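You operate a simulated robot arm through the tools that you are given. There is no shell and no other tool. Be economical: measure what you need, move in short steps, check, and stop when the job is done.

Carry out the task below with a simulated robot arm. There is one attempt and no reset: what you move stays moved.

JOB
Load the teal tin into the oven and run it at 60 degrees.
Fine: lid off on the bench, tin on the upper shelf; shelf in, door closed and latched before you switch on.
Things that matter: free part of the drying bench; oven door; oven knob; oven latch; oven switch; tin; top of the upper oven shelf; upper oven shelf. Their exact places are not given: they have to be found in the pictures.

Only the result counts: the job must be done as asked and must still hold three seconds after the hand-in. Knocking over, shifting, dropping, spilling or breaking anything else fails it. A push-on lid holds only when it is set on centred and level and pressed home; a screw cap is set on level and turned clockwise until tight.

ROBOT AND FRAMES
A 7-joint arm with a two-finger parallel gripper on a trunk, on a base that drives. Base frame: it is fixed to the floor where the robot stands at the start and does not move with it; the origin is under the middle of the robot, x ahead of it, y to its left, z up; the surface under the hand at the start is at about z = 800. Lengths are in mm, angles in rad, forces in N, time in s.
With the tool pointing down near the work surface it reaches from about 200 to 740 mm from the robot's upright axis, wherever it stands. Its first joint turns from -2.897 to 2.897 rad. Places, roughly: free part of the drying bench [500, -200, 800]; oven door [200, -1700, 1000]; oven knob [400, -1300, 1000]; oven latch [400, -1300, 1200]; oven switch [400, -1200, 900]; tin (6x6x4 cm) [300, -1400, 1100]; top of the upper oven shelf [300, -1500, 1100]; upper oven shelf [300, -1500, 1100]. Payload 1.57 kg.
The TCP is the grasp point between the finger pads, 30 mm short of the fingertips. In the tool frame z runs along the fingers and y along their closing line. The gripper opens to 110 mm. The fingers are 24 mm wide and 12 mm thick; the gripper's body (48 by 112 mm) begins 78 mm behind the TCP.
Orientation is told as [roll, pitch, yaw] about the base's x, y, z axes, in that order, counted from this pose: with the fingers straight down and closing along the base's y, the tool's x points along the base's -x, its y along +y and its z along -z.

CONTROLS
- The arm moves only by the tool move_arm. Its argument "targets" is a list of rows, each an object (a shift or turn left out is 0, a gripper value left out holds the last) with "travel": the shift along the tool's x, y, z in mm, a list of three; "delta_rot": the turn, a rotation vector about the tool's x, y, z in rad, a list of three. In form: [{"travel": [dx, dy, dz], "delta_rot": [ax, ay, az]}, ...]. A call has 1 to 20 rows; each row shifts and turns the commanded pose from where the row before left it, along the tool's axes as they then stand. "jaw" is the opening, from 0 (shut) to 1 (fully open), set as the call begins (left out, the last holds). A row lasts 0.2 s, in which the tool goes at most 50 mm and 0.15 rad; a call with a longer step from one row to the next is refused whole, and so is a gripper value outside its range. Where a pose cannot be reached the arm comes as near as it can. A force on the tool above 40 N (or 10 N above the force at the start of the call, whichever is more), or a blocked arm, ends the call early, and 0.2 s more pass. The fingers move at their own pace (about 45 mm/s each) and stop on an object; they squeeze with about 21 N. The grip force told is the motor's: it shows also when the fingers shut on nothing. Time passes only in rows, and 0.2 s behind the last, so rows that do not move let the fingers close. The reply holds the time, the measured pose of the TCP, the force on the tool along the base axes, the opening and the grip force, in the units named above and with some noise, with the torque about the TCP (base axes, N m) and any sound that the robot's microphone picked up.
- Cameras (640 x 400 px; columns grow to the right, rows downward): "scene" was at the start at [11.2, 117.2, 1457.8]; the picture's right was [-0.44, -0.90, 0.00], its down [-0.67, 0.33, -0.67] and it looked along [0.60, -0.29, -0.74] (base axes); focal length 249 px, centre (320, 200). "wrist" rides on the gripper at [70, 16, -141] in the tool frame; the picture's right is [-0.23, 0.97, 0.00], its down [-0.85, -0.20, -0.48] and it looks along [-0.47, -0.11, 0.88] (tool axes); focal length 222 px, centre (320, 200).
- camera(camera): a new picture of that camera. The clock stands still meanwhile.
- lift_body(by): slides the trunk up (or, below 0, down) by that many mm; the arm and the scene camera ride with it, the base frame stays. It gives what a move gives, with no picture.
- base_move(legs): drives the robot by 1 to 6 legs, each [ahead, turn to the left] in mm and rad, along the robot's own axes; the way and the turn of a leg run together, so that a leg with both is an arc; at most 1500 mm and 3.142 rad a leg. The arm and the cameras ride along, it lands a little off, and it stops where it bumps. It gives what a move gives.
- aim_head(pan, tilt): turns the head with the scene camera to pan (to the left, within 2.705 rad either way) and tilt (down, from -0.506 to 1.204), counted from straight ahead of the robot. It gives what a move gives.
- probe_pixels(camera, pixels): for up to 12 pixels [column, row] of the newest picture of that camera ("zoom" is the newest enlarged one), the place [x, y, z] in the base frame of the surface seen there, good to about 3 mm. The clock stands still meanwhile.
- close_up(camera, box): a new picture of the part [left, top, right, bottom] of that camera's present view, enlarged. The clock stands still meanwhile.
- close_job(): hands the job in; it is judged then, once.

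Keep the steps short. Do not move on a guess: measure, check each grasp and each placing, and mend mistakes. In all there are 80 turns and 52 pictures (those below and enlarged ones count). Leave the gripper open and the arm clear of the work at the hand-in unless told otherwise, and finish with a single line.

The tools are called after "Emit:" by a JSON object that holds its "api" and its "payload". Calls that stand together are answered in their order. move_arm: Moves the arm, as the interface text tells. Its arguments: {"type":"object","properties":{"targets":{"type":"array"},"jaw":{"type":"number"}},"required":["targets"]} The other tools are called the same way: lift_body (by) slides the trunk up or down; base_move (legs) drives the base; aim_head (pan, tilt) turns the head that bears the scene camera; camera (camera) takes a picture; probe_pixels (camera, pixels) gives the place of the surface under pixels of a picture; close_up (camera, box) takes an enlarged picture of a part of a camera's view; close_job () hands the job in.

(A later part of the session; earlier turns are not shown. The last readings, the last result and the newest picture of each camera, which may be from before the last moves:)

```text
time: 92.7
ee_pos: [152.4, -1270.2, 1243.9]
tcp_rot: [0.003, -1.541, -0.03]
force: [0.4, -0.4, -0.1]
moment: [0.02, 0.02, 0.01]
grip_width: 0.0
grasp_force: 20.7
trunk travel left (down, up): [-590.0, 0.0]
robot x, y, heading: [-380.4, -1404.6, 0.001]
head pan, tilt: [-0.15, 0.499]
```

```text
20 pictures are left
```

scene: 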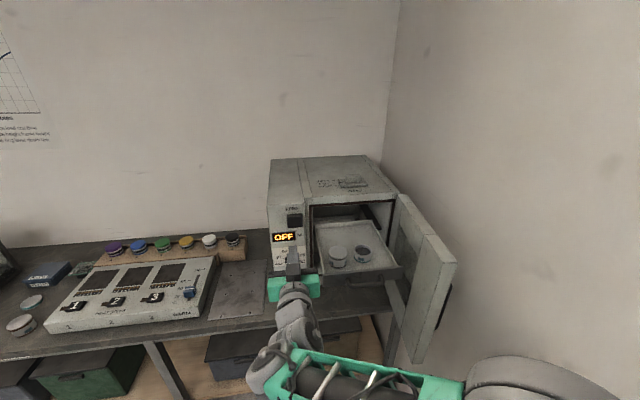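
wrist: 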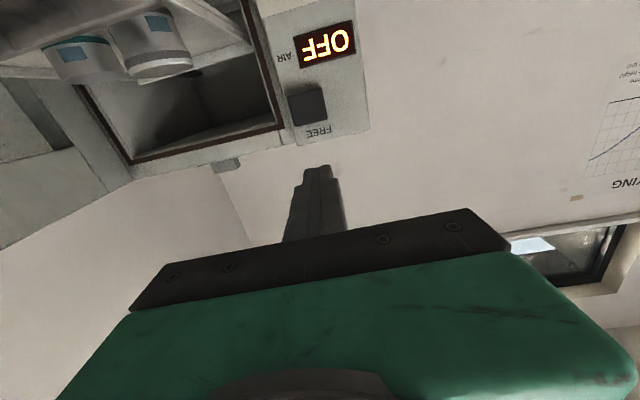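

The hand is horizontal. I take a close view of the oven front and measure.

Emit:
{"api": "close_up", "payload": {"camera": "scene", "box": [260, 150, 470, 300]}}

Emit:
{"api": "probe_pixels", "payload": {"camera": "scene", "pixels": [[320, 272], [395, 266], [365, 272], [294, 220], [396, 193], [456, 263], [417, 350], [442, 300], [436, 232], [313, 204], [312, 275], [345, 275]]}}

```text
2.67 times, centred on (365, 225) of scene
```

zoom: 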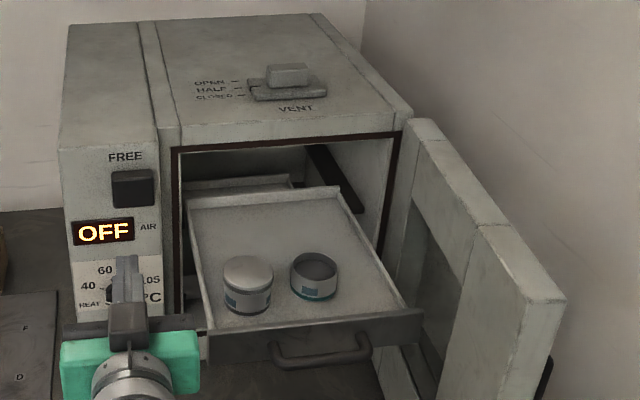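

```text
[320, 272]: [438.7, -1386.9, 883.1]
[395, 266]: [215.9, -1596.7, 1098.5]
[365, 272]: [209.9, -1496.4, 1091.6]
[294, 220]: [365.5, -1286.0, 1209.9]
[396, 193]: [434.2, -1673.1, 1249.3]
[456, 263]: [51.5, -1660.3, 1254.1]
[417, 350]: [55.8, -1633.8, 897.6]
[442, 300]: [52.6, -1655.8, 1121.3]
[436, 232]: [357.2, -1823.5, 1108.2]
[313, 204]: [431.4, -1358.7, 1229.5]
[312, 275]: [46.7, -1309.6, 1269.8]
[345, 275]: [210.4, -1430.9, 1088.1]
```

I back off a bit, square the tool, and move to in front of the shelf handle (y −1482, z 1078), watching the elbow.

Emit:
{"api": "move_arm", "payload": {"targets": [{"travel": [0, 0, -30], "delta_rot": [-0.03, -0.03, 0]}, {"travel": [0, 0, -30]}, {"travel": [25, -32, 0]}, {"travel": [25, -32, 0]}, {"travel": [25, -32, 0]}, {"travel": [25, -32, 0]}, {"travel": [25, -32, 0]}, {"travel": [25, -32, 0]}, {"travel": [16, -20, 0]}, {}]}}

Emit:
{"api": "camera", "payload": {"camera": "scene"}}

```text
time: 94.9
ee_pos: [92.5, -1482.3, 1077.1]
tcp_rot: [0.935, -1.568, -0.932]
force: [-0.1, 0.4, -0.1]
moment: [-0.01, -0.02, 0.0]
grip_width: 0.0
grasp_force: 21.0
trunk travel left (down, up): [-590.0, 0.0]
robot x, y, heading: [-377.8, -1407.4, 0.002]
head pan, tilt: [-0.15, 0.499]
```

```text
18 pictures are left
```

scene: 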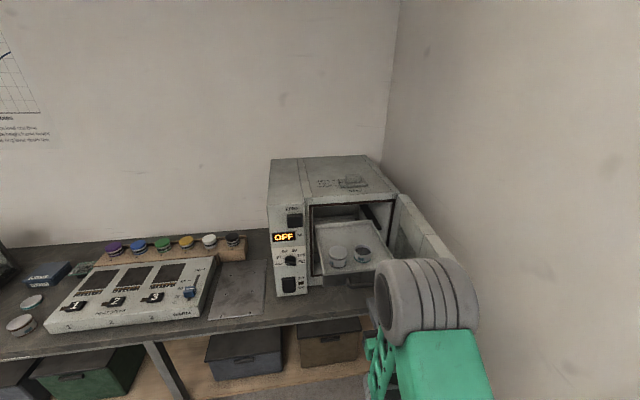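

The elbow is clear of the door. I push forward gently on the handle.

Emit:
{"api": "move_arm", "payload": {"targets": [{"travel": [0, 0, 15]}, {"travel": [0, 0, 15]}, {"travel": [0, 0, 8]}, {"travel": [0, 0, 6]}, {"travel": [0, 0, 6]}, {"travel": [0, 0, 8]}, {"travel": [0, 0, 8]}, {"travel": [0, 0, 8]}, {"travel": [0, 0, 8]}, {"travel": [0, 0, 8]}, {}]}}

Emit:
{"api": "close_up", "payload": {"camera": "scene", "box": [260, 180, 460, 320]}}

```text
time: 97.3
ee_pos: [185.2, -1480.9, 1078.6]
tcp_rot: [0.968, -1.569, -0.963]
force: [0.4, 1.2, 0.2]
moment: [-0.01, -0.01, 0.05]
grip_width: 0.0
grasp_force: 20.8
trunk travel left (down, up): [-590.0, 0.0]
robot x, y, heading: [-381.5, -1407.6, -0.0]
head pan, tilt: [-0.15, 0.499]
```

```text
2.86 times, centred on (360, 250) of scene
```

zoom: 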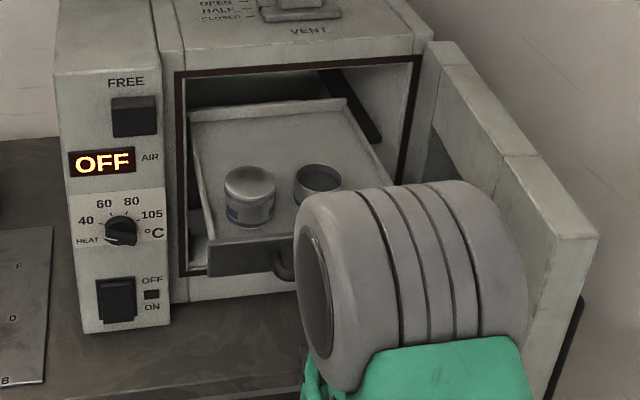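

Emit:
{"api": "probe_pixels", "payload": {"camera": "zoom", "pixels": [[225, 260], [250, 255], [250, 182], [315, 172], [275, 258], [120, 112], [122, 228], [117, 300]]}}

Emit:
{"api": "move_arm", "payload": {"targets": [{"travel": [0, 0, 8]}, {"travel": [0, 0, 10]}, {"travel": [0, 0, 10]}, {"travel": [0, 0, 10]}, {"travel": [0, 0, 10]}, {"travel": [0, 0, 10]}, {"travel": [0, 0, 10]}, {"travel": [0, 0, 8]}, {}]}}

Emit:
{"api": "close_up", "payload": {"camera": "scene", "box": [260, 180, 460, 320]}}

```text
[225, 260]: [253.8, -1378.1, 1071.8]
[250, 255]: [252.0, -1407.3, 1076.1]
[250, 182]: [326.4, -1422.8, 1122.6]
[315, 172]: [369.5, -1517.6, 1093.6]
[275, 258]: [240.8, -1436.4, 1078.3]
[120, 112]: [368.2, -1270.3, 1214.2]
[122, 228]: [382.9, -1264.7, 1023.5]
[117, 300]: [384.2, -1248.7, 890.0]
```

```text
time: 99.3
ee_pos: [216.5, -1478.2, 1068.2]
tcp_rot: [0.621, -1.568, -0.62]
force: [-2.0, -0.5, -1.2]
moment: [-0.01, 0.01, 0.0]
grip_width: 0.0
grasp_force: 21.2
out of reach, approached as far as the arm can: row 4, 5, 6, 7, 8
trunk travel left (down, up): [-590.0, 0.0]
robot x, y, heading: [-380.6, -1407.0, -0.003]
head pan, tilt: [-0.15, 0.499]
```

```text
2.86 times, centred on (360, 250) of scene
```

zoom: 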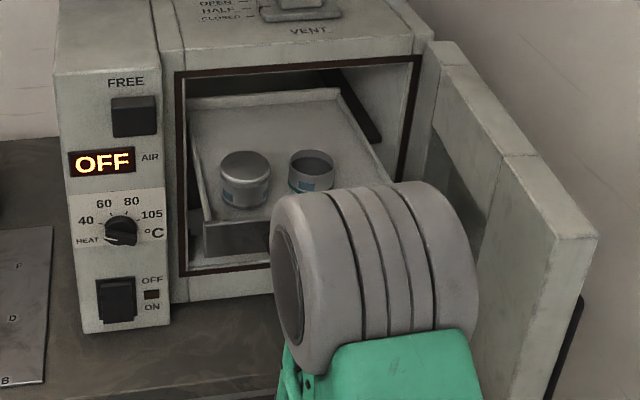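

The shelf moves in well but the arm reached its limit. I retract about 110 mm and drive closer.

Emit:
{"api": "move_arm", "payload": {"targets": [{"travel": [0, 0, -20]}, {"travel": [0, 0, -30]}, {"travel": [0, 0, -30]}, {"travel": [0, 0, -30]}, {"travel": [0, 0, -30]}, {}]}}

```text
time: 100.7
ee_pos: [77.8, -1477.6, 1066.9]
tcp_rot: [1.061, -1.572, -1.059]
force: [-0.2, 0.0, -0.3]
moment: [0.01, 0.03, 0.02]
grip_width: 0.0
grasp_force: 20.9
trunk travel left (down, up): [-590.0, 0.0]
robot x, y, heading: [-384.6, -1405.6, 0.004]
head pan, tilt: [-0.15, 0.499]
```

Emit:
{"api": "move_arm", "payload": {"targets": [{"travel": [-5, 0, -15]}, {"travel": [-5, 0, -15]}, {"travel": [0, 0, -10]}, {}]}}

Emit:
{"api": "base_move", "payload": {"legs": [[160, 0]]}}

Emit:
{"api": "close_up", "payload": {"camera": "scene", "box": [240, 180, 600, 400]}}

```text
time: 101.7
ee_pos: [36.0, -1477.7, 1076.9]
tcp_rot: [0.607, -1.569, -0.605]
force: [-0.5, 0.1, -0.1]
moment: [-0.01, 0.0, 0.03]
grip_width: 0.0
grasp_force: 21.1
trunk travel left (down, up): [-590.0, 0.0]
robot x, y, heading: [-380.8, -1410.0, 0.002]
head pan, tilt: [-0.15, 0.499]
```

```text
time: 103.1
ee_pos: [196.4, -1477.8, 1077.2]
tcp_rot: [0.478, -1.568, -0.475]
force: [-0.2, -0.2, -0.2]
moment: [0.01, 0.01, 0.0]
grip_width: 0.0
grasp_force: 20.7
trunk travel left (down, up): [-590.0, 0.0]
robot x, y, heading: [-218.3, -1406.1, -0.003]
head pan, tilt: [-0.15, 0.499]
```

```text
1.78 times, centred on (420, 290) of scene
```

zoom: 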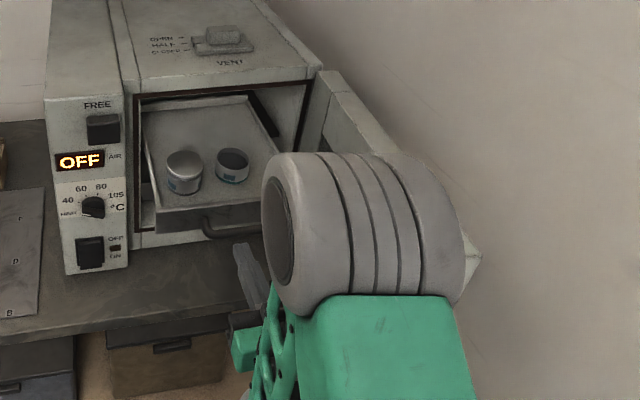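

The gripper is short of the handle. I push on in small steps.

Emit:
{"api": "move_arm", "payload": {"targets": [{"travel": [0, 0, 10]}, {"travel": [0, 0, 8]}, {"travel": [0, 0, 8]}, {"travel": [0, 0, 8]}, {"travel": [0, 0, 10]}, {"travel": [0, 0, 10]}, {"travel": [0, 0, 10]}, {"travel": [0, 0, 10]}, {"travel": [0, 0, 10]}, {"travel": [0, 0, 10]}, {"travel": [0, 0, 10]}, {"travel": [0, 0, 10]}, {"travel": [0, 0, 8]}, {}]}}

Emit:
{"api": "close_up", "payload": {"camera": "scene", "box": [240, 180, 500, 340]}}

```text
time: 106.1
ee_pos: [319.7, -1476.9, 1076.4]
tcp_rot: [1.067, -1.569, -1.067]
force: [0.4, -0.4, 0.3]
moment: [0.05, -0.02, -0.02]
grip_width: 0.0
grasp_force: 20.7
trunk travel left (down, up): [-590.0, 0.0]
robot x, y, heading: [-223.0, -1404.9, 0.001]
head pan, tilt: [-0.15, 0.499]
```

```text
2.46 times, centred on (370, 260) of scene
```

zoom: 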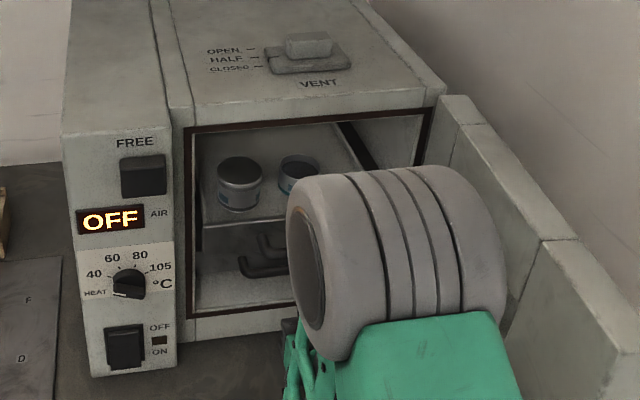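

Emit:
{"api": "probe_pixels", "payload": {"camera": "zoom", "pixels": [[215, 222], [250, 220], [215, 240], [262, 240], [250, 268], [240, 190], [290, 180], [200, 200], [300, 140]]}}

Emit:
{"api": "move_arm", "payload": {"targets": [{"travel": [0, 0, 8]}, {"travel": [0, 0, 8]}, {"travel": [0, 0, 8]}, {"travel": [0, 0, 8]}, {"travel": [0, 0, 6]}, {}]}}

Emit:
{"api": "close_up", "payload": {"camera": "scene", "box": [240, 180, 500, 340]}}

```text
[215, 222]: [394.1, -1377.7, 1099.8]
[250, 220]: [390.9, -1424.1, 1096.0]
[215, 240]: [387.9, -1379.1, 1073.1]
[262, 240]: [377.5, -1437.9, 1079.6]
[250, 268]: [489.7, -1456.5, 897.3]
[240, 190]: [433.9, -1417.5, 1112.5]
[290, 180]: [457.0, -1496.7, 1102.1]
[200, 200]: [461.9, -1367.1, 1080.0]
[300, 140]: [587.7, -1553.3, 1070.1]
```

```text
time: 107.5
ee_pos: [355.3, -1477.4, 1078.0]
tcp_rot: [1.219, -1.57, -1.216]
force: [-0.7, 0.1, -0.2]
moment: [0.0, -0.05, 0.03]
grip_width: 0.1
grasp_force: 20.3
trunk travel left (down, up): [-590.0, 0.0]
robot x, y, heading: [-222.3, -1406.9, 0.005]
head pan, tilt: [-0.15, 0.499]
```

```text
2.46 times, centred on (370, 260) of scene
```

zoom: 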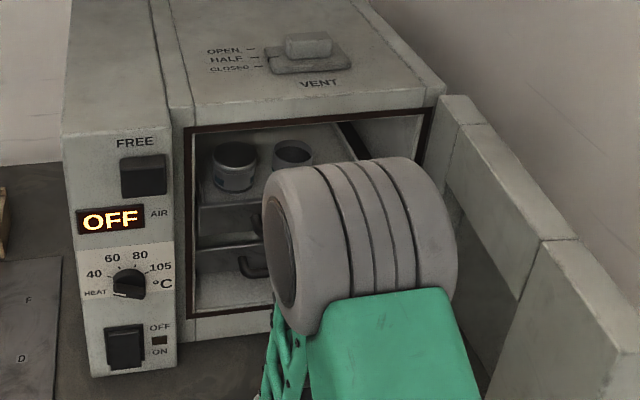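

I probe the elbow to know its clearance to the door before driving nearer.

Emit:
{"api": "probe_pixels", "payload": {"camera": "zoom", "pixels": [[350, 230], [440, 230], [410, 340], [300, 250], [575, 240], [545, 240], [470, 390], [440, 130]]}}

Emit:
{"api": "move_arm", "payload": {"targets": [{"travel": [0, 0, -20]}, {"travel": [0, 0, -30]}, {"travel": [0, 0, -30]}, {"travel": [0, 0, -30]}, {"travel": [0, 0, -30]}, {"travel": [0, 0, -15]}, {}]}}

Emit:
{"api": "camera", "payload": {"camera": "scene"}}

Emit:
{"api": "probe_pixels", "payload": {"camera": "scene", "pixels": [[430, 300], [480, 300], [500, 280], [460, 260], [420, 380], [470, 380], [380, 300]]}}

```text
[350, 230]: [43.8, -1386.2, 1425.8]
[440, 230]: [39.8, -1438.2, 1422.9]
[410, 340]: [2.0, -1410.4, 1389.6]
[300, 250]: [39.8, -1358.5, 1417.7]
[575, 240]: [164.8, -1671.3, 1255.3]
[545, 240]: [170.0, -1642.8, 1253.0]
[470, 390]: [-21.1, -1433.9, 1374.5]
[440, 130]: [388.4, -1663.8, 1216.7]
```

```text
time: 109.1
ee_pos: [199.8, -1479.5, 1077.7]
tcp_rot: [0.799, -1.57, -0.799]
force: [0.0, -0.4, -0.7]
moment: [0.0, 0.01, -0.01]
grip_width: 0.0
grasp_force: 21.3
trunk travel left (down, up): [-590.0, 0.0]
robot x, y, heading: [-223.4, -1407.1, 0.005]
head pan, tilt: [-0.15, 0.499]
```

```text
12 pictures are left
```

scene: 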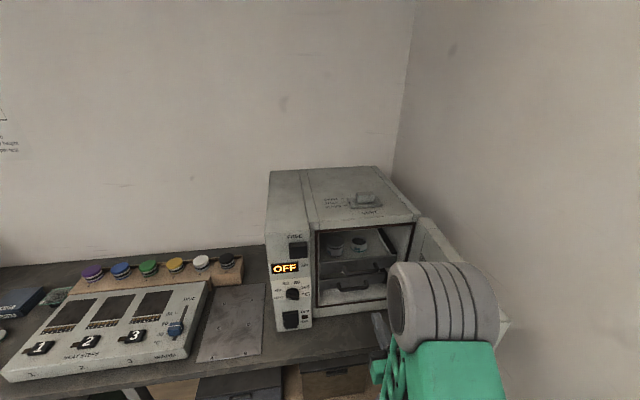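

```text
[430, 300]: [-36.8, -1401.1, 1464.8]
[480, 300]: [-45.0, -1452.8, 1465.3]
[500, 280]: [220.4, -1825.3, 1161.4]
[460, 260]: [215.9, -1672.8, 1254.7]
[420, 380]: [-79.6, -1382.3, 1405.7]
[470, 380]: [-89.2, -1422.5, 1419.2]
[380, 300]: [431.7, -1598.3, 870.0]
```

The elbow is up high (z≈1420), far from the door. I drive 115 mm closer and push the shelf fully in.

Emit:
{"api": "base_move", "payload": {"legs": [[115, 0]]}}

Emit:
{"api": "move_arm", "payload": {"targets": [{"travel": [0, 0, 10]}, {"travel": [0, 0, 10]}, {"travel": [0, 0, 10]}, {"travel": [0, 0, 10]}, {"travel": [0, 0, 8]}, {"travel": [0, 0, 8]}, {"travel": [0, 0, 8]}, {"travel": [0, 0, 8]}, {"travel": [0, 0, 8]}, {"travel": [0, 0, 8]}, {"travel": [0, 0, 8]}, {"travel": [0, 0, 8]}, {"travel": [0, 0, 8]}, {"travel": [0, 0, 8]}, {}]}}

```text
time: 110.3
ee_pos: [318.0, -1480.4, 1077.7]
tcp_rot: [0.494, -1.569, -0.494]
force: [0.3, 0.0, -0.8]
moment: [0.01, -0.01, -0.02]
grip_width: 0.3
grasp_force: 21.0
trunk travel left (down, up): [-590.0, 0.0]
robot x, y, heading: [-105.8, -1404.8, 0.005]
head pan, tilt: [-0.15, 0.499]
```

```text
time: 113.2
ee_pos: [421.0, -1482.2, 1078.2]
tcp_rot: [0.115, -1.567, -0.111]
force: [-31.1, 1.0, 16.0]
moment: [0.11, -0.31, 0.05]
grip_width: 0.3
grasp_force: 20.5
trunk travel left (down, up): [-590.0, 0.0]
robot x, y, heading: [-109.5, -1406.1, 0.0]
head pan, tilt: [-0.15, 0.499]
stopped in row 14: the force on the tool passed its limit at 48 N (the readings are from after the stop); the commanded pose is now the measured one
```

Stop at 48 N; likely the end stop. I retract 60 mm and compare the upper handle with the lower shelf's handle.

Emit:
{"api": "move_arm", "payload": {"targets": [{"travel": [0, 0, -20]}, {"travel": [0, 0, -30]}, {"travel": [0, 0, -30]}, {"travel": [0, 0, -40]}, {"travel": [0, 0, -30]}, {}]}}

Emit:
{"api": "close_up", "payload": {"camera": "scene", "box": [240, 200, 440, 360]}}

```text
time: 114.6
ee_pos: [291.3, -1483.5, 1091.5]
tcp_rot: [-2.906, -1.523, 2.909]
force: [0.6, 0.5, 0.2]
moment: [0.03, 0.01, 0.0]
grip_width: 0.3
grasp_force: 21.5
trunk travel left (down, up): [-590.0, 0.0]
robot x, y, heading: [-105.6, -1407.6, -0.0]
head pan, tilt: [-0.15, 0.499]
```

```text
2.50 times, centred on (340, 280) of scene
```

zoom: 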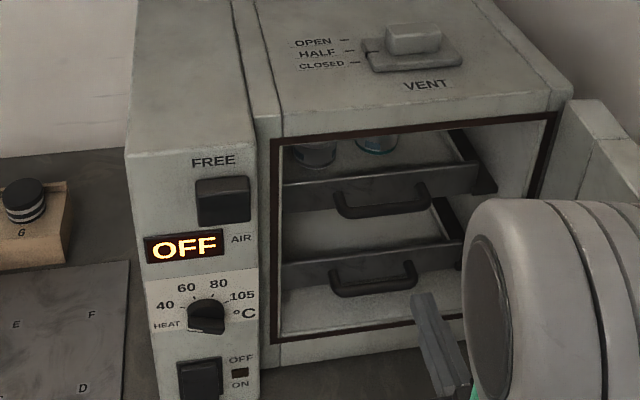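

Emit:
{"api": "probe_pixels", "payload": {"camera": "zoom", "pixels": [[380, 212], [375, 292], [310, 195], [310, 275], [400, 180], [400, 258], [225, 200], [248, 215], [235, 185], [207, 315], [205, 300], [200, 375]]}}

```text
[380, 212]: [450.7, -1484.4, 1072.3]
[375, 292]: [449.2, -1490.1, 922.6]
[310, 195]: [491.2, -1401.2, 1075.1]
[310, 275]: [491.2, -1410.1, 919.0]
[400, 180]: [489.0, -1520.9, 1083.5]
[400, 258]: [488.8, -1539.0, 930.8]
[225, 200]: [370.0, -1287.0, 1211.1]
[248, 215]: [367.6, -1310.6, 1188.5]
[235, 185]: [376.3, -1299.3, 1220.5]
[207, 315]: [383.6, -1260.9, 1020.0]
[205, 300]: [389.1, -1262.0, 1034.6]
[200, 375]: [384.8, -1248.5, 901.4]
```

The upper shelf's panel and handle line up with the lower shelf (491 / 450): it is fully in. Next the door: I reverse, then raise and shift the closed fingers to the wall side of the door edge (edge at x≈52, y≈−1655).

Emit:
{"api": "base_move", "payload": {"legs": [[-300, 0]]}}

Emit:
{"api": "move_arm", "payload": {"targets": [{"travel": [-25, 0, 0], "delta_rot": [0, 0.046, 0]}, {"travel": [-30, 0, 0]}, {"travel": [-30, 0, 0]}, {"travel": [-14, -20, 0]}, {"travel": [0, -35, 0]}, {"travel": [0, -40, 0]}, {"travel": [0, -40, 0]}, {"travel": [0, -40, 0]}, {"travel": [0, -35, 0]}, {"travel": [0, -22, 0]}, {}]}}

Emit:
{"api": "camera", "payload": {"camera": "scene"}}

```text
time: 116.6
ee_pos: [-10.7, -1484.0, 1090.0]
tcp_rot: [-2.928, -1.529, 2.924]
force: [0.4, 1.0, 0.2]
moment: [-0.02, -0.02, -0.01]
grip_width: 0.0
grasp_force: 21.1
trunk travel left (down, up): [-590.0, 0.0]
robot x, y, heading: [-408.8, -1404.2, -0.008]
head pan, tilt: [-0.15, 0.499]
```

```text
time: 119.0
ee_pos: [54.5, -1569.3, 1122.0]
tcp_rot: [-1.214, -1.56, 1.206]
force: [0.8, 0.2, -0.3]
moment: [0.02, -0.02, 0.0]
grip_width: 0.1
grasp_force: 20.9
out of reach, approached as far as the arm can: row 2, 3, 4, 5, 6, 7, 8, 9, 10
trunk travel left (down, up): [-590.0, 0.0]
robot x, y, heading: [-405.5, -1406.0, -0.004]
head pan, tilt: [-0.15, 0.499]
```

```text
10 pictures are left
```

scene: 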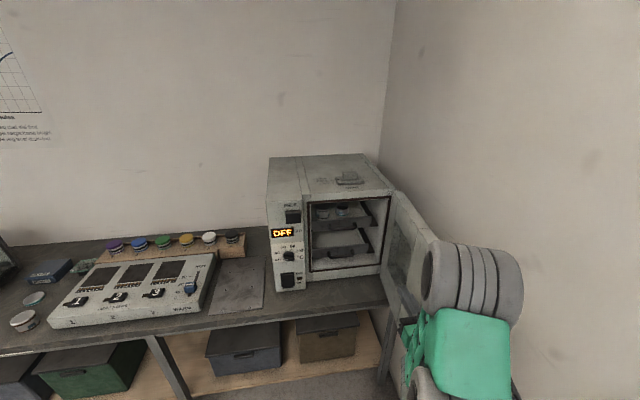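

The inner reach limit blocks that height. I retract and lower to z≈940, below the door handle, then open the jaw so it can straddle the door edge.

Emit:
{"api": "move_arm", "payload": {"targets": [{"travel": [20, 0, -10]}, {"travel": [35, 0, -15]}, {"travel": [40, 0, -15]}, {"travel": [40, 0, -15]}, {"travel": [35, 0, -15]}, {"travel": [12, 0, -10]}, {}]}}

Emit:
{"api": "move_arm", "payload": {"targets": [{}, {}, {}, {}, {}, {}], "jaw": 1}}

Emit:
{"api": "camera", "payload": {"camera": "wrist"}}

Emit:
{"api": "probe_pixels", "payload": {"camera": "scene", "pixels": [[415, 232], [385, 285], [430, 235]]}}

```text
time: 120.1
ee_pos: [24.3, -1555.3, 1047.8]
tcp_rot: [-2.203, -1.51, 2.19]
force: [0.5, 1.4, 0.6]
moment: [0.01, -0.02, 0.03]
grip_width: 0.1
grasp_force: 21.3
out of reach, approached as far as the arm can: row 2, 3, 4, 5
trunk travel left (down, up): [-590.0, 0.0]
robot x, y, heading: [-408.9, -1403.4, -0.003]
head pan, tilt: [-0.15, 0.499]
stopped in row 5: the arm was blocked; the commanded pose is now the measured one
```

```text
time: 121.5
ee_pos: [25.0, -1554.8, 1047.4]
tcp_rot: [-2.251, -1.512, 2.239]
force: [1.0, 0.4, -0.6]
moment: [-0.01, -0.01, 0.01]
grip_width: 110.1
grasp_force: 0.0
trunk travel left (down, up): [-590.0, 0.0]
robot x, y, heading: [-406.0, -1401.5, -0.005]
head pan, tilt: [-0.15, 0.499]
```

```text
9 pictures are left
```

wrist: 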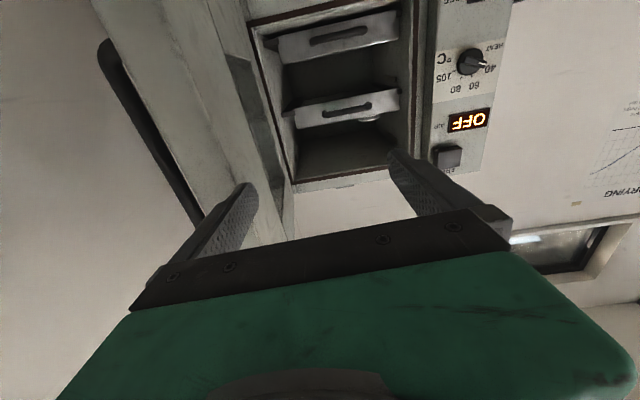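

```text
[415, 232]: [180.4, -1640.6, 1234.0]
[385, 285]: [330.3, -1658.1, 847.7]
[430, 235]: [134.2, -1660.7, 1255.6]
```

I see the door's outer handle, a long vertical bar (from (105,50) to (190,210)). I measure it and the door edge.

Emit:
{"api": "probe_pixels", "payload": {"camera": "wrist", "pixels": [[104, 60], [125, 100], [155, 150], [185, 205], [140, 90], [180, 150], [205, 190], [220, 110], [260, 225], [115, 20]]}}

```text
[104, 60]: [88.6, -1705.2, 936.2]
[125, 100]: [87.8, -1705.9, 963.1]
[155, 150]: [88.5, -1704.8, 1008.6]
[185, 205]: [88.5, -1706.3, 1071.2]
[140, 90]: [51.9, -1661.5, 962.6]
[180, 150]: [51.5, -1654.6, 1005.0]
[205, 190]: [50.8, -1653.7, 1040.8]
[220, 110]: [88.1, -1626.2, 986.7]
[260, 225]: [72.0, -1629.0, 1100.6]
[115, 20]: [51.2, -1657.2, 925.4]
```

The handle runs at x≈88, y −1665…−1706. Plan: closed fingers outside the handle, then draw it toward +y. I shut the jaw and turn the base right 0.3 to bring the hand there within reach.

Emit:
{"api": "move_arm", "payload": {"targets": [{}, {}, {}, {}, {}, {}], "jaw": 0}}

Emit:
{"api": "base_move", "payload": {"legs": [[0, -0.3]]}}

```text
time: 122.9
ee_pos: [24.9, -1555.9, 1046.6]
tcp_rot: [-2.257, -1.511, 2.246]
force: [0.1, -0.5, 0.4]
moment: [0.0, -0.01, 0.0]
grip_width: 0.0
grasp_force: 8.1
trunk travel left (down, up): [-590.0, 0.0]
robot x, y, heading: [-410.5, -1404.9, -0.003]
head pan, tilt: [-0.15, 0.499]
```

```text
time: 124.3
ee_pos: [-38.5, -1678.2, 1047.4]
tcp_rot: [-2.239, -1.51, 1.926]
force: [0.1, -0.2, -0.2]
moment: [0.01, 0.0, -0.02]
grip_width: 0.0
grasp_force: 20.3
trunk travel left (down, up): [-590.0, 0.0]
robot x, y, heading: [-405.9, -1407.0, -0.305]
head pan, tilt: [-0.15, 0.499]
```

Fingers point (0.95,−0.31). I slide forward 126 mm, 15 mm right, so the tips end outside the handle at about (105,−1740).

Emit:
{"api": "move_arm", "payload": {"targets": [{"travel": [0, -8, 15]}, {"travel": [0, -7, 20]}, {"travel": [0, 0, 20]}, {"travel": [0, 0, 20]}, {"travel": [0, 0, 20]}, {"travel": [0, 0, 20]}, {"travel": [0, 0, 10]}, {}]}}

Emit:
{"api": "close_up", "payload": {"camera": "wrist", "box": [60, 0, 500, 275]}}

```text
time: 126.1
ee_pos: [75.5, -1730.8, 1052.9]
tcp_rot: [-2.234, -1.509, 1.923]
force: [-1.3, 0.3, 0.5]
moment: [0.02, -0.01, -0.02]
grip_width: 0.2
grasp_force: 21.4
trunk travel left (down, up): [-590.0, 0.0]
robot x, y, heading: [-406.2, -1401.5, -0.309]
head pan, tilt: [-0.15, 0.499]
```

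```text
1.45 times, centred on (280, 138) of wrist
```

zoom: 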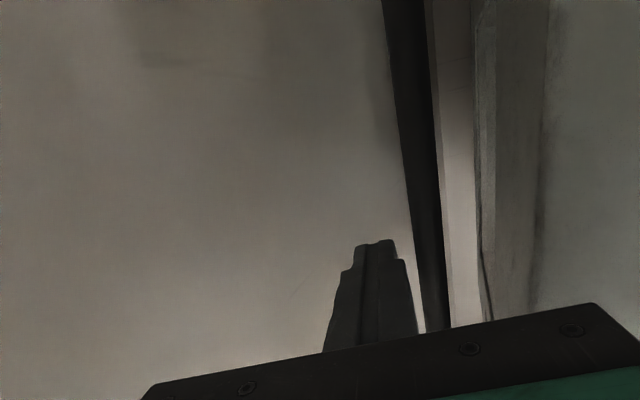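

The fingers are just outside the handle. I draw it toward +y in steps.

Emit:
{"api": "move_arm", "payload": {"targets": [{"travel": [0, 10, -3]}, {"travel": [0, 10, -3]}, {"travel": [0, 10, -3]}, {"travel": [0, 12, -4]}, {"travel": [0, 14, -4.5]}, {"travel": [0, 14, -4.5]}, {"travel": [0, 14, -4.5]}, {"travel": [0, 14, -4]}, {"travel": [0, 14, -3]}, {"travel": [0, 14, -2]}, {"travel": [0, 14, -1]}, {"travel": [0, 14, 0]}, {"travel": [0, 14, 1]}, {"travel": [0, 14, 2]}, {}]}}

Emit:
{"api": "aim_head", "payload": {"pan": 0.1, "tilt": 0.6}}

Emit:
{"api": "camera", "payload": {"camera": "scene"}}

```text
time: 129.3
ee_pos: [98.6, -1547.9, 1042.7]
tcp_rot: [-2.239, -1.509, 1.928]
force: [-0.3, -0.7, -0.4]
moment: [0.0, -0.01, 0.01]
grip_width: 0.0
grasp_force: 20.9
trunk travel left (down, up): [-590.0, 0.0]
robot x, y, heading: [-406.3, -1406.3, -0.306]
head pan, tilt: [-0.15, 0.499]
```

```text
time: 130.1
ee_pos: [98.6, -1547.2, 1044.4]
tcp_rot: [-2.238, -1.51, 1.926]
force: [0.6, -0.3, -0.4]
moment: [-0.01, -0.02, 0.01]
grip_width: 0.0
grasp_force: 20.6
trunk travel left (down, up): [-590.0, 0.0]
robot x, y, heading: [-410.1, -1404.8, -0.308]
head pan, tilt: [0.099, 0.6]
```

```text
7 pictures are left
```

scene: 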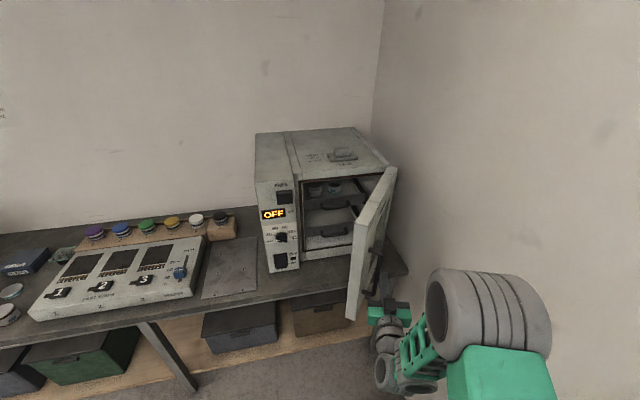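

The door follows (about 30° closed). I continue along its arc.

Emit:
{"api": "move_arm", "payload": {"targets": [{"travel": [0, 18, 3]}, {"travel": [0, 18, 3]}, {"travel": [0, 18, 3]}, {"travel": [0, 18, 3]}, {"travel": [0, 18, 3]}, {"travel": [0, 16.4, 7.3]}, {"travel": [0, 16.4, 7.3]}, {"travel": [0, 16.4, 7.3]}, {}]}}

```text
time: 132.1
ee_pos: [178.6, -1425.8, 1035.8]
tcp_rot: [-2.234, -1.509, 1.922]
force: [0.4, -0.5, -0.4]
moment: [0.02, 0.02, 0.04]
grip_width: 0.0
grasp_force: 20.9
trunk travel left (down, up): [-590.0, 0.0]
robot x, y, heading: [-405.5, -1407.8, -0.309]
head pan, tilt: [0.099, 0.6]
```

No resistance. I retract, turn the base back to face the oven squarely, and then push the door from the front.

Emit:
{"api": "move_arm", "payload": {"targets": [{"travel": [0, -10, -15]}, {"travel": [0, 0, -30]}, {"travel": [0, 0, -30]}, {"travel": [0, 0, -30]}, {"travel": [0, 0, -25]}, {}]}}

Emit:
{"api": "base_move", "payload": {"legs": [[0, 0.307]]}}

```text
time: 133.7
ee_pos: [72.6, -1399.7, 1056.4]
tcp_rot: [-2.97, -1.469, 2.648]
force: [0.1, 0.3, 0.1]
moment: [0.01, -0.01, -0.01]
grip_width: 0.1
grasp_force: 21.0
trunk travel left (down, up): [-590.0, 0.0]
robot x, y, heading: [-407.3, -1407.2, -0.306]
head pan, tilt: [0.099, 0.6]
stopped in row 6: the arm was blocked; the commanded pose is now the measured one
```

```text
time: 135.1
ee_pos: [47.5, -1253.8, 1056.7]
tcp_rot: [-2.953, -1.47, 2.944]
force: [-0.1, 0.0, 0.1]
moment: [0.04, -0.01, -0.01]
grip_width: 0.0
grasp_force: 21.0
trunk travel left (down, up): [-590.0, 0.0]
robot x, y, heading: [-408.3, -1405.4, -0.001]
head pan, tilt: [0.099, 0.6]
```

I level the tool, shift to y≈−1370 in front of the door, then drive 100 mm nearer.

Emit:
{"api": "move_arm", "payload": {"targets": [{"travel": [0, -20, 5], "delta_rot": [0, 0.1, 0]}, {"travel": [0, -30, 0]}, {"travel": [0, -30, 0]}, {"travel": [0, -30, 0]}, {"travel": [0, -6, 0]}, {}]}}

Emit:
{"api": "base_move", "payload": {"legs": [[100, 0]]}}

```text
time: 136.5
ee_pos: [49.7, -1372.7, 1060.0]
tcp_rot: [-1.452, -1.552, 1.44]
force: [-0.6, 0.0, 0.3]
moment: [-0.02, 0.02, 0.01]
grip_width: 0.0
grasp_force: 20.7
trunk travel left (down, up): [-590.0, 0.0]
robot x, y, heading: [-406.5, -1406.8, 0.004]
head pan, tilt: [0.099, 0.6]
```

```text
time: 137.6
ee_pos: [149.6, -1371.5, 1059.8]
tcp_rot: [-1.477, -1.552, 1.466]
force: [0.1, -0.1, -0.9]
moment: [-0.01, -0.04, -0.02]
grip_width: 0.0
grasp_force: 21.2
trunk travel left (down, up): [-590.0, 0.0]
robot x, y, heading: [-310.7, -1407.7, 0.004]
head pan, tilt: [0.099, 0.6]
```

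Now push forward on the door.

Emit:
{"api": "move_arm", "payload": {"targets": [{"travel": [0, 0, 10]}, {"travel": [0, 0, 10]}, {"travel": [0, 0, 12]}, {"travel": [0, 0, 12]}, {"travel": [0, 0, 12]}, {"travel": [0, 0, 12]}, {"travel": [0, 0, 12]}, {"travel": [0, 0, 12]}, {"travel": [0, 0, 12]}, {"travel": [0, 0, 12]}, {"travel": [0, 0, 10]}, {}]}}

Emit:
{"api": "camera", "payload": {"camera": "scene"}}

```text
time: 140.2
ee_pos: [274.6, -1372.5, 1059.8]
tcp_rot: [-1.504, -1.551, 1.493]
force: [-0.2, 0.4, 0.4]
moment: [-0.01, -0.01, -0.02]
grip_width: 0.1
grasp_force: 21.0
trunk travel left (down, up): [-590.0, 0.0]
robot x, y, heading: [-309.6, -1408.0, 0.003]
head pan, tilt: [0.099, 0.6]
```

```text
6 pictures are left
```

scene: 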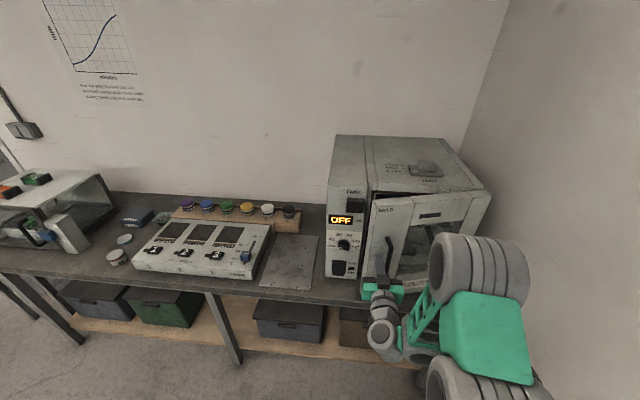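

The door is ~70° closed. Retract, drive 115 mm, push to closed.

Emit:
{"api": "move_arm", "payload": {"targets": [{"travel": [0, 0, -20]}, {"travel": [0, 0, -35]}, {"travel": [0, 0, -35]}, {"travel": [0, 0, -30]}, {}]}}

Emit:
{"api": "base_move", "payload": {"legs": [[112, 0]]}}

Emit:
{"api": "move_arm", "payload": {"targets": [{"travel": [0, 0, 10]}, {"travel": [0, 0, 10]}, {"travel": [0, 0, 10]}, {"travel": [0, 0, 10]}, {"travel": [0, 0, 10]}, {"travel": [0, 0, 10]}, {"travel": [0, 0, 8]}, {"travel": [0, 0, 8]}, {"travel": [0, 0, 8]}, {"travel": [0, 0, 8]}, {"travel": [0, 0, 8]}, {"travel": [0, 0, 6]}, {"travel": [0, 0, 6]}, {"travel": [0, 0, 6]}, {}]}}

```text
time: 141.4
ee_pos: [155.4, -1369.3, 1057.5]
tcp_rot: [-1.509, -1.552, 1.495]
force: [0.5, -0.1, -1.1]
moment: [0.0, 0.02, -0.02]
grip_width: 0.0
grasp_force: 21.3
trunk travel left (down, up): [-590.0, 0.0]
robot x, y, heading: [-307.3, -1401.1, 0.002]
head pan, tilt: [0.099, 0.6]
```

```text
time: 142.6
ee_pos: [271.2, -1367.4, 1057.7]
tcp_rot: [-1.481, -1.552, 1.473]
force: [-0.5, -0.7, 0.3]
moment: [-0.01, -0.01, 0.0]
grip_width: 0.0
grasp_force: 21.4
trunk travel left (down, up): [-590.0, 0.0]
robot x, y, heading: [-196.0, -1403.9, 0.012]
head pan, tilt: [0.099, 0.6]
```

```text
time: 144.0
ee_pos: [326.8, -1361.3, 1057.5]
tcp_rot: [-1.422, -1.557, 1.429]
force: [-4.8, 22.6, 9.9]
moment: [0.17, 0.11, -0.24]
grip_width: 0.0
grasp_force: 20.9
trunk travel left (down, up): [-590.0, 0.0]
robot x, y, heading: [-194.3, -1405.8, 0.015]
head pan, tilt: [0.099, 0.6]
stopped in row 7: the force on the tool passed its limit at 44 N (the readings are from after the stop); the commanded pose is now the measured one
```

A sideways force stopped it. I look closely.

Emit:
{"api": "move_arm", "payload": {"targets": [{"travel": [0, 0, -10]}, {"travel": [0, 0, -30]}, {"travel": [0, 0, -20]}, {}]}}

Emit:
{"api": "close_up", "payload": {"camera": "scene", "box": [320, 130, 540, 330]}}

Emit:
{"api": "probe_pixels", "payload": {"camera": "zoom", "pixels": [[110, 190], [110, 235], [150, 270], [60, 130], [200, 160], [300, 170], [180, 300], [140, 160], [30, 150], [250, 280], [130, 330], [95, 300]]}}

```text
time: 145.0
ee_pos: [267.3, -1366.8, 1053.6]
tcp_rot: [-1.353, -1.555, 1.351]
force: [-0.7, -0.5, -0.1]
moment: [-0.04, -0.02, -0.01]
grip_width: 0.1
grasp_force: 20.7
trunk travel left (down, up): [-590.0, 0.0]
robot x, y, heading: [-193.2, -1403.3, 0.012]
head pan, tilt: [0.099, 0.6]
```

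```text
2.00 times, centred on (430, 230) of scene
```

zoom: 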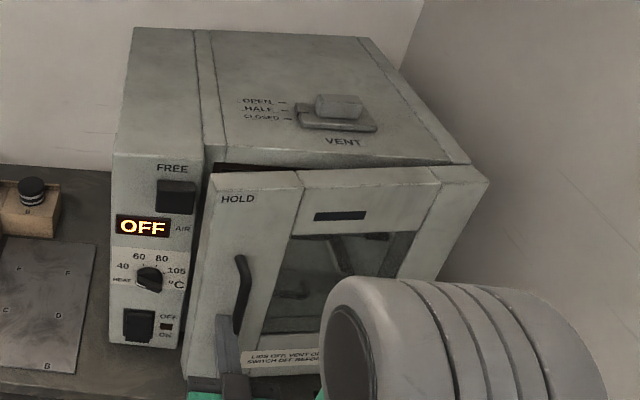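

```text
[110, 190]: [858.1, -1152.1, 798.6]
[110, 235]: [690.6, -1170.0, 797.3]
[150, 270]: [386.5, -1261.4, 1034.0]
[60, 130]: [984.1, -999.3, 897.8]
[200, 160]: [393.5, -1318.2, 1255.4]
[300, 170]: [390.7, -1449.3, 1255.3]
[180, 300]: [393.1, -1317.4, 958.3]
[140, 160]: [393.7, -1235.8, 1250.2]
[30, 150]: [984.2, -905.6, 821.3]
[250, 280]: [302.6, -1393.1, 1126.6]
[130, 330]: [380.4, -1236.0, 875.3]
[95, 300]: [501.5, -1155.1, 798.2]
```

The fingers sat between handle and door edge and got wedged by the handle. I lower the trunk to push on the bottom rail below the handle (z≈885), shifted to y≈−1410.

Emit:
{"api": "lift_body", "payload": {"by": -168}}

Emit:
{"api": "move_arm", "payload": {"targets": [{"travel": [0, -20, 0]}, {"travel": [0, -25, 0]}, {}, {"travel": [0, 0, 10]}, {"travel": [0, 0, 10]}, {"travel": [0, 0, 10]}, {"travel": [0, 0, 10]}, {"travel": [0, 0, 10]}, {"travel": [0, 0, 8]}, {"travel": [0, 0, 8]}, {"travel": [0, 0, 8]}, {"travel": [0, 0, 8]}, {"travel": [0, 0, 8]}, {"travel": [0, 0, 6]}, {"travel": [0, 0, 6]}, {"travel": [0, 0, 6]}, {"travel": [0, 0, 6]}, {}]}}

```text
time: 146.9
ee_pos: [267.1, -1365.7, 885.2]
tcp_rot: [-1.364, -1.555, 1.363]
force: [0.1, -0.4, 0.1]
moment: [0.0, 0.0, 0.03]
grip_width: 0.1
grasp_force: 20.8
trunk travel left (down, up): [-422.0, 168.0]
robot x, y, heading: [-196.1, -1405.1, 0.014]
head pan, tilt: [0.099, 0.6]
```

```text
time: 150.1
ee_pos: [361.3, -1410.9, 884.5]
tcp_rot: [-1.233, -1.555, 1.233]
force: [-27.1, -0.2, 12.5]
moment: [0.01, -0.7, -0.11]
grip_width: 0.1
grasp_force: 20.8
trunk travel left (down, up): [-422.0, 168.0]
robot x, y, heading: [-194.5, -1402.0, 0.011]
head pan, tilt: [0.099, 0.6]
stopped in row 16: the force on the tool passed its limit at 48 N (the readings are from after the stop); the commanded pose is now the measured one
```

The tips are at x≈391 with a hard stop: the door is shut. I back off, raise the trunk, and go up and left toward the latch (knob at about (370,−1287,1211)).

Emit:
{"api": "move_arm", "payload": {"targets": [{"travel": [0, 0, -15]}, {"travel": [0, 0, -25]}, {"travel": [0, 0, -15]}, {}]}}

Emit:
{"api": "lift_body", "payload": {"by": 168}}

Emit:
{"api": "move_arm", "payload": {"targets": [{"travel": [-30, 0, 0]}, {"travel": [-40, 0, 0]}, {"travel": [-40, 0, 0]}, {"travel": [-40, 0, 0]}, {"travel": [-7, 10, 0]}, {"travel": [0, 30, 0]}, {"travel": [0, 35, 0]}, {"travel": [0, 40, 0]}, {"travel": [0, 40, 0]}, {"travel": [0, 16, 0]}, {}]}}

Emit:
{"api": "close_up", "payload": {"camera": "scene", "box": [320, 130, 480, 290]}}

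```text
time: 151.1
ee_pos: [307.9, -1410.2, 884.7]
tcp_rot: [-1.009, -1.552, 1.01]
force: [-0.2, 0.3, -0.3]
moment: [-0.02, 0.03, 0.01]
grip_width: 0.1
grasp_force: 21.3
trunk travel left (down, up): [-422.0, 168.0]
robot x, y, heading: [-197.0, -1404.9, 0.012]
head pan, tilt: [0.099, 0.6]
```

```text
time: 153.0
ee_pos: [308.6, -1411.4, 1052.1]
tcp_rot: [-0.995, -1.551, 0.997]
force: [0.0, -1.1, -0.7]
moment: [-0.01, 0.0, 0.0]
grip_width: 0.0
grasp_force: 21.4
trunk travel left (down, up): [-590.0, 0.0]
robot x, y, heading: [-194.0, -1407.5, 0.013]
head pan, tilt: [0.099, 0.6]
```

```text
time: 155.4
ee_pos: [310.3, -1234.0, 1204.3]
tcp_rot: [-0.998, -1.552, 0.997]
force: [-0.7, 0.9, -0.3]
moment: [-0.01, 0.02, 0.03]
grip_width: 0.1
grasp_force: 20.9
out of reach, approached as far as the arm can: row 3
trunk travel left (down, up): [-590.0, 0.0]
robot x, y, heading: [-196.2, -1407.1, 0.011]
head pan, tilt: [0.099, 0.6]
```

```text
2.50 times, centred on (400, 210) of scene
```

zoom: 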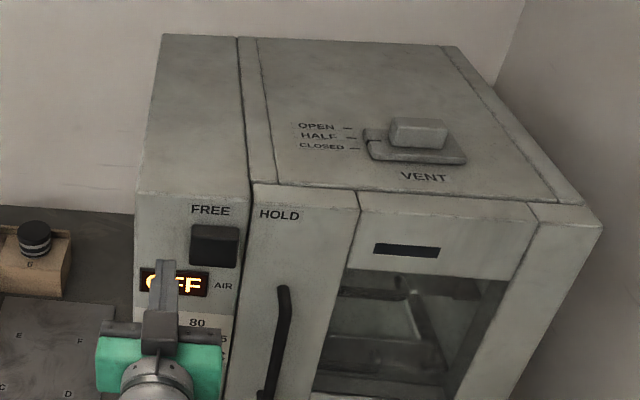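

The door is closed. I measure the latch knob edges, the control knob and the switch.

Emit:
{"api": "probe_pixels", "payload": {"camera": "zoom", "pixels": [[193, 245], [236, 248], [214, 228], [214, 262], [244, 245], [186, 245], [279, 216], [210, 211], [285, 295], [262, 260], [285, 330], [165, 270]]}}

```text
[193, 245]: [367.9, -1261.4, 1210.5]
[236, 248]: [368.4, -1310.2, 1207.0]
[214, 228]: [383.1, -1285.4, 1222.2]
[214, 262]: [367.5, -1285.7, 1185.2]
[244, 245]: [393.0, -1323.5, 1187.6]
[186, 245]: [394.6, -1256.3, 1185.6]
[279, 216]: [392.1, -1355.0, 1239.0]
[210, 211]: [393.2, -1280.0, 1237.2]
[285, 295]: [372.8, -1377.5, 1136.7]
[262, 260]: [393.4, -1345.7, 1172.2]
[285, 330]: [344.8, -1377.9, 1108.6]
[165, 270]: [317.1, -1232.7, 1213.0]
```

The latch knob spans y −1260…−1312 at z≈1204. I advance beside it to tip x≈386 and push it right toward HOLD.

Emit:
{"api": "move_arm", "payload": {"targets": [{"travel": [0, 0, 20]}, {"travel": [0, 0, 15]}, {"travel": [0, 0, 10]}, {}]}}

Emit:
{"api": "move_arm", "payload": {"targets": [{"travel": [0, -8, 0]}, {"travel": [0, -6, 0]}, {"travel": [0, -6, 0]}, {"travel": [0, -6, 0]}, {"travel": [0, -6, 0]}, {"travel": [0, -6, 0]}, {"travel": [0, -6, 0]}, {"travel": [0, -6, 0]}, {"travel": [0, -6, 0]}, {"travel": [0, -6, 0]}, {"travel": [0, -6, 0]}, {"travel": [0, -6, 0]}, {"travel": [0, -6, 0]}, {"travel": [0, -6, 0]}, {"travel": [0, -5, 0]}, {}]}}

```text
time: 156.4
ee_pos: [356.6, -1236.1, 1206.7]
tcp_rot: [-1.005, -1.551, 1.007]
force: [1.1, -0.1, -0.2]
moment: [-0.01, -0.05, -0.01]
grip_width: 0.0
grasp_force: 20.8
trunk travel left (down, up): [-590.0, 0.0]
robot x, y, heading: [-196.0, -1404.1, 0.01]
head pan, tilt: [0.099, 0.6]
```

```text
time: 158.7
ee_pos: [355.1, -1286.5, 1207.4]
tcp_rot: [-0.614, -1.56, 0.636]
force: [3.6, 25.2, -4.4]
moment: [0.31, 0.02, 0.36]
grip_width: 0.0
grasp_force: 20.8
trunk travel left (down, up): [-590.0, 0.0]
robot x, y, heading: [-196.9, -1403.6, 0.029]
head pan, tilt: [0.099, 0.6]
stopped in row 11: the force on the tool passed its limit at 44 N (the readings are from after the stop); the commanded pose is now the measured one
```

The knob moved about 38 mm and stopped. I check it.

Emit:
{"api": "move_arm", "payload": {"targets": [{"travel": [0, 10, 0]}, {"travel": [0, 0, -25]}, {"travel": [0, 10, -15]}, {"travel": [0, 35, 0]}, {"travel": [0, 35, 0]}, {}]}}

Emit:
{"api": "close_up", "payload": {"camera": "scene", "box": [310, 180, 400, 290]}}

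Emit:
{"api": "probe_pixels", "payload": {"camera": "zoom", "pixels": [[320, 100], [290, 100], [350, 100], [300, 60], [260, 100], [380, 150], [200, 200], [330, 130], [240, 300], [220, 330], [250, 250], [200, 350]]}}

```text
time: 160.1
ee_pos: [314.7, -1202.0, 1206.9]
tcp_rot: [-0.831, -1.558, 0.847]
force: [0.4, -0.4, -0.1]
moment: [0.01, -0.01, -0.01]
grip_width: 0.0
grasp_force: 21.1
trunk travel left (down, up): [-590.0, 0.0]
robot x, y, heading: [-196.7, -1408.1, 0.019]
head pan, tilt: [0.099, 0.6]
```

```text
3.64 times, centred on (355, 235) of scene
```

zoom: 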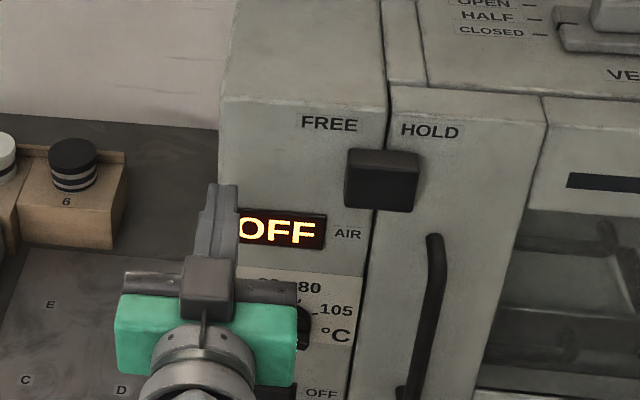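

```text
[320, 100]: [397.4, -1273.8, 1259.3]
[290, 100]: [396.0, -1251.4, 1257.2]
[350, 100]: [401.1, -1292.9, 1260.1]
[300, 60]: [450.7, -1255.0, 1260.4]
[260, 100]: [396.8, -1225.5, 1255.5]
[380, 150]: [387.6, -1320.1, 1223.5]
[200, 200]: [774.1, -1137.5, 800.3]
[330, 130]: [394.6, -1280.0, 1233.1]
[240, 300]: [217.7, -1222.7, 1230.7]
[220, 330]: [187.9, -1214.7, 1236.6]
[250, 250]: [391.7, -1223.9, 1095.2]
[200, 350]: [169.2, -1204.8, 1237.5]
```

The knob now straddles the seam at y≈−1323, not yet clearly under HOLD. I press again to see whether it is a real stop.

Emit:
{"api": "move_arm", "payload": {"targets": [{"travel": [0, -35, 0]}, {"travel": [0, -31, 0]}, {"travel": [0, 0, 20]}, {"travel": [0, 0, 22]}, {}]}}

Emit:
{"api": "move_arm", "payload": {"targets": [{"travel": [0, -5, 0]}, {"travel": [0, -4, 0]}, {"travel": [0, -4, 0]}, {"travel": [0, -4, 0]}, {"travel": [0, -4, 0]}, {"travel": [0, -4, 0]}, {"travel": [0, -4, 0]}, {"travel": [0, -4, 0]}, {"travel": [0, -4, 0]}, {"travel": [0, -4, 0]}, {}]}}

```text
time: 161.3
ee_pos: [358.5, -1270.7, 1205.6]
tcp_rot: [-0.853, -1.559, 0.865]
force: [-0.6, 0.1, 0.4]
moment: [0.0, -0.02, 0.0]
grip_width: 0.0
grasp_force: 21.0
trunk travel left (down, up): [-590.0, 0.0]
robot x, y, heading: [-192.6, -1407.1, 0.017]
head pan, tilt: [0.099, 0.6]
```

```text
time: 162.9
ee_pos: [355.6, -1286.7, 1208.6]
tcp_rot: [-0.087, -1.564, 0.125]
force: [3.8, 25.0, -3.7]
moment: [0.04, 0.07, 0.3]
grip_width: 0.2
grasp_force: 21.2
trunk travel left (down, up): [-590.0, 0.0]
robot x, y, heading: [-195.6, -1404.9, 0.032]
head pan, tilt: [0.099, 0.6]
stopped in row 8: the force on the tool passed its limit at 44 N (the readings are from after the stop); the commanded pose is now the measured one
```

Same stop at −1286.7: that is the end of the latch's travel, with the knob bridging the seam onto the door. Now I move the hand right to clear the view and zoom in on the heat knob and switch.

Emit:
{"api": "move_arm", "payload": {"targets": [{"travel": [0, 8, 0]}, {"travel": [0, 0, -20]}, {"travel": [0, 0, -25]}, {"travel": [0, -35, 0]}, {"travel": [0, -40, 0]}, {"travel": [0, -40, 0]}, {}]}}

Emit:
{"api": "close_up", "payload": {"camera": "scene", "box": [320, 220, 370, 285]}}

```text
time: 164.5
ee_pos: [314.7, -1400.9, 1209.9]
tcp_rot: [-0.487, -1.563, 0.512]
force: [-0.1, 0.3, 0.3]
moment: [0.02, 0.01, 0.01]
grip_width: 0.0
grasp_force: 21.0
trunk travel left (down, up): [-590.0, 0.0]
robot x, y, heading: [-196.8, -1402.6, 0.022]
head pan, tilt: [0.099, 0.6]
```

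```text
6.15 times, centred on (345, 252) of scene
```

zoom: 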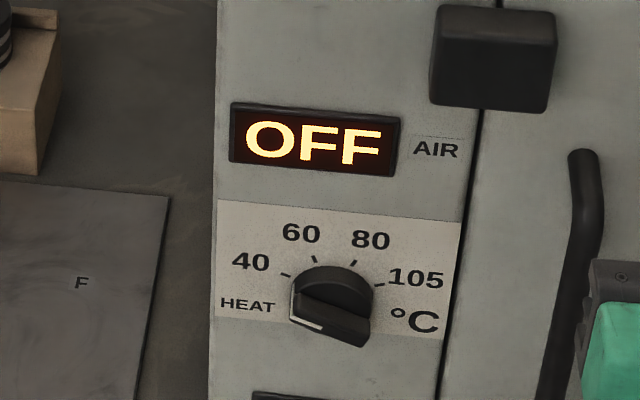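

I probe the tick marks, the knob's bar ends and white pointer line.

Emit:
{"api": "probe_pixels", "payload": {"camera": "zoom", "pixels": [[285, 275], [315, 259], [354, 263], [379, 286], [293, 317], [322, 331], [297, 298], [368, 318], [364, 344], [335, 270], [330, 305], [335, 335]]}}

```text
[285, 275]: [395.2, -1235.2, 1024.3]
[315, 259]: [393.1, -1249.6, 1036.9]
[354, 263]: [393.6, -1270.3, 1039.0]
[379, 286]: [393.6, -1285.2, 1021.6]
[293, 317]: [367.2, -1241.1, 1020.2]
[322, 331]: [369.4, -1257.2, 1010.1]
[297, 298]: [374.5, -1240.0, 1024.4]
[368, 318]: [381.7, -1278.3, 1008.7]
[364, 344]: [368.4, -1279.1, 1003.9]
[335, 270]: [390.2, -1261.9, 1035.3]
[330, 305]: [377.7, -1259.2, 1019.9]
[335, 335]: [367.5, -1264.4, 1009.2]
```

Ticks fit a circle centred at (y −1260, z 1014): 40 at 67° left, 60 at 22.5° left; the pointer bar lies at 40. So I must turn it 45° clockwise. I go left above, then down in front of the knob.

Emit:
{"api": "move_arm", "payload": {"targets": [{"travel": [0, 35, -3]}, {"travel": [0, 40, 0]}, {"travel": [0, 40, 0]}, {"travel": [0, 26, 0]}, {"travel": [30, 0, 0]}, {"travel": [40, 0, 0]}, {"travel": [40, 0, 0]}, {"travel": [40, 0, 0]}, {"travel": [40, 0, 0]}, {"travel": [6, 0, 0]}, {}], "jaw": 0.45}}

Emit:
{"api": "move_arm", "payload": {"targets": [{"delta_rot": [0, 0, -0.149]}, {"delta_rot": [0, 0, -0.149]}, {"delta_rot": [0, 0, -0.149]}, {"delta_rot": [0, 0, -0.149]}, {"delta_rot": [0, 0, -0.149]}, {"delta_rot": [0, 0, -0.149]}, {"delta_rot": [0, 0, -0.149]}, {"delta_rot": [0, 0, -0.147]}, {}]}}

```text
time: 166.7
ee_pos: [306.5, -1256.8, 1047.4]
tcp_rot: [1.914, -1.551, -1.883]
force: [-0.6, -0.4, -0.1]
moment: [0.0, -0.01, 0.06]
grip_width: 49.7
grasp_force: 0.0
trunk travel left (down, up): [-590.0, 0.0]
robot x, y, heading: [-192.0, -1405.3, 0.026]
head pan, tilt: [0.099, 0.6]
stopped in row 11: the arm was blocked; the commanded pose is now the measured one
```

```text
time: 168.7
ee_pos: [308.2, -1254.7, 1051.5]
tcp_rot: [-1.589, -0.405, 1.609]
force: [0.2, -0.4, -0.1]
moment: [0.03, -0.01, -0.02]
grip_width: 49.5
grasp_force: 0.1
trunk travel left (down, up): [-590.0, 0.0]
robot x, y, heading: [-195.7, -1404.1, 0.023]
head pan, tilt: [0.099, 0.6]
```

The arm's lower limit stopped it at z 1047, so I lower the trunk by 38 mm; then align sideways and advance over the bar.

Emit:
{"api": "lift_body", "payload": {"by": -38}}

Emit:
{"api": "move_arm", "payload": {"targets": [{"travel": [6, -2.7, 10]}, {"travel": [0, 0, 10]}, {"travel": [0, 0, 8]}, {"travel": [0, 0, 6]}, {"travel": [0, 0, 5]}, {}]}}

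```text
time: 169.6
ee_pos: [309.3, -1254.6, 1014.3]
tcp_rot: [-1.589, -0.409, 1.61]
force: [-0.2, 0.4, 0.3]
moment: [0.01, -0.01, 0.01]
grip_width: 49.6
grasp_force: 0.1
trunk travel left (down, up): [-552.0, 38.0]
robot x, y, heading: [-196.1, -1406.9, 0.022]
head pan, tilt: [0.099, 0.6]
```

```text
time: 171.0
ee_pos: [344.4, -1263.1, 1004.8]
tcp_rot: [-1.574, -0.397, 1.605]
force: [-0.4, 0.3, -0.5]
moment: [0.0, -0.02, 0.03]
grip_width: 49.4
grasp_force: 0.1
trunk travel left (down, up): [-552.0, 38.0]
robot x, y, heading: [-197.7, -1404.7, 0.025]
head pan, tilt: [0.099, 0.6]
```

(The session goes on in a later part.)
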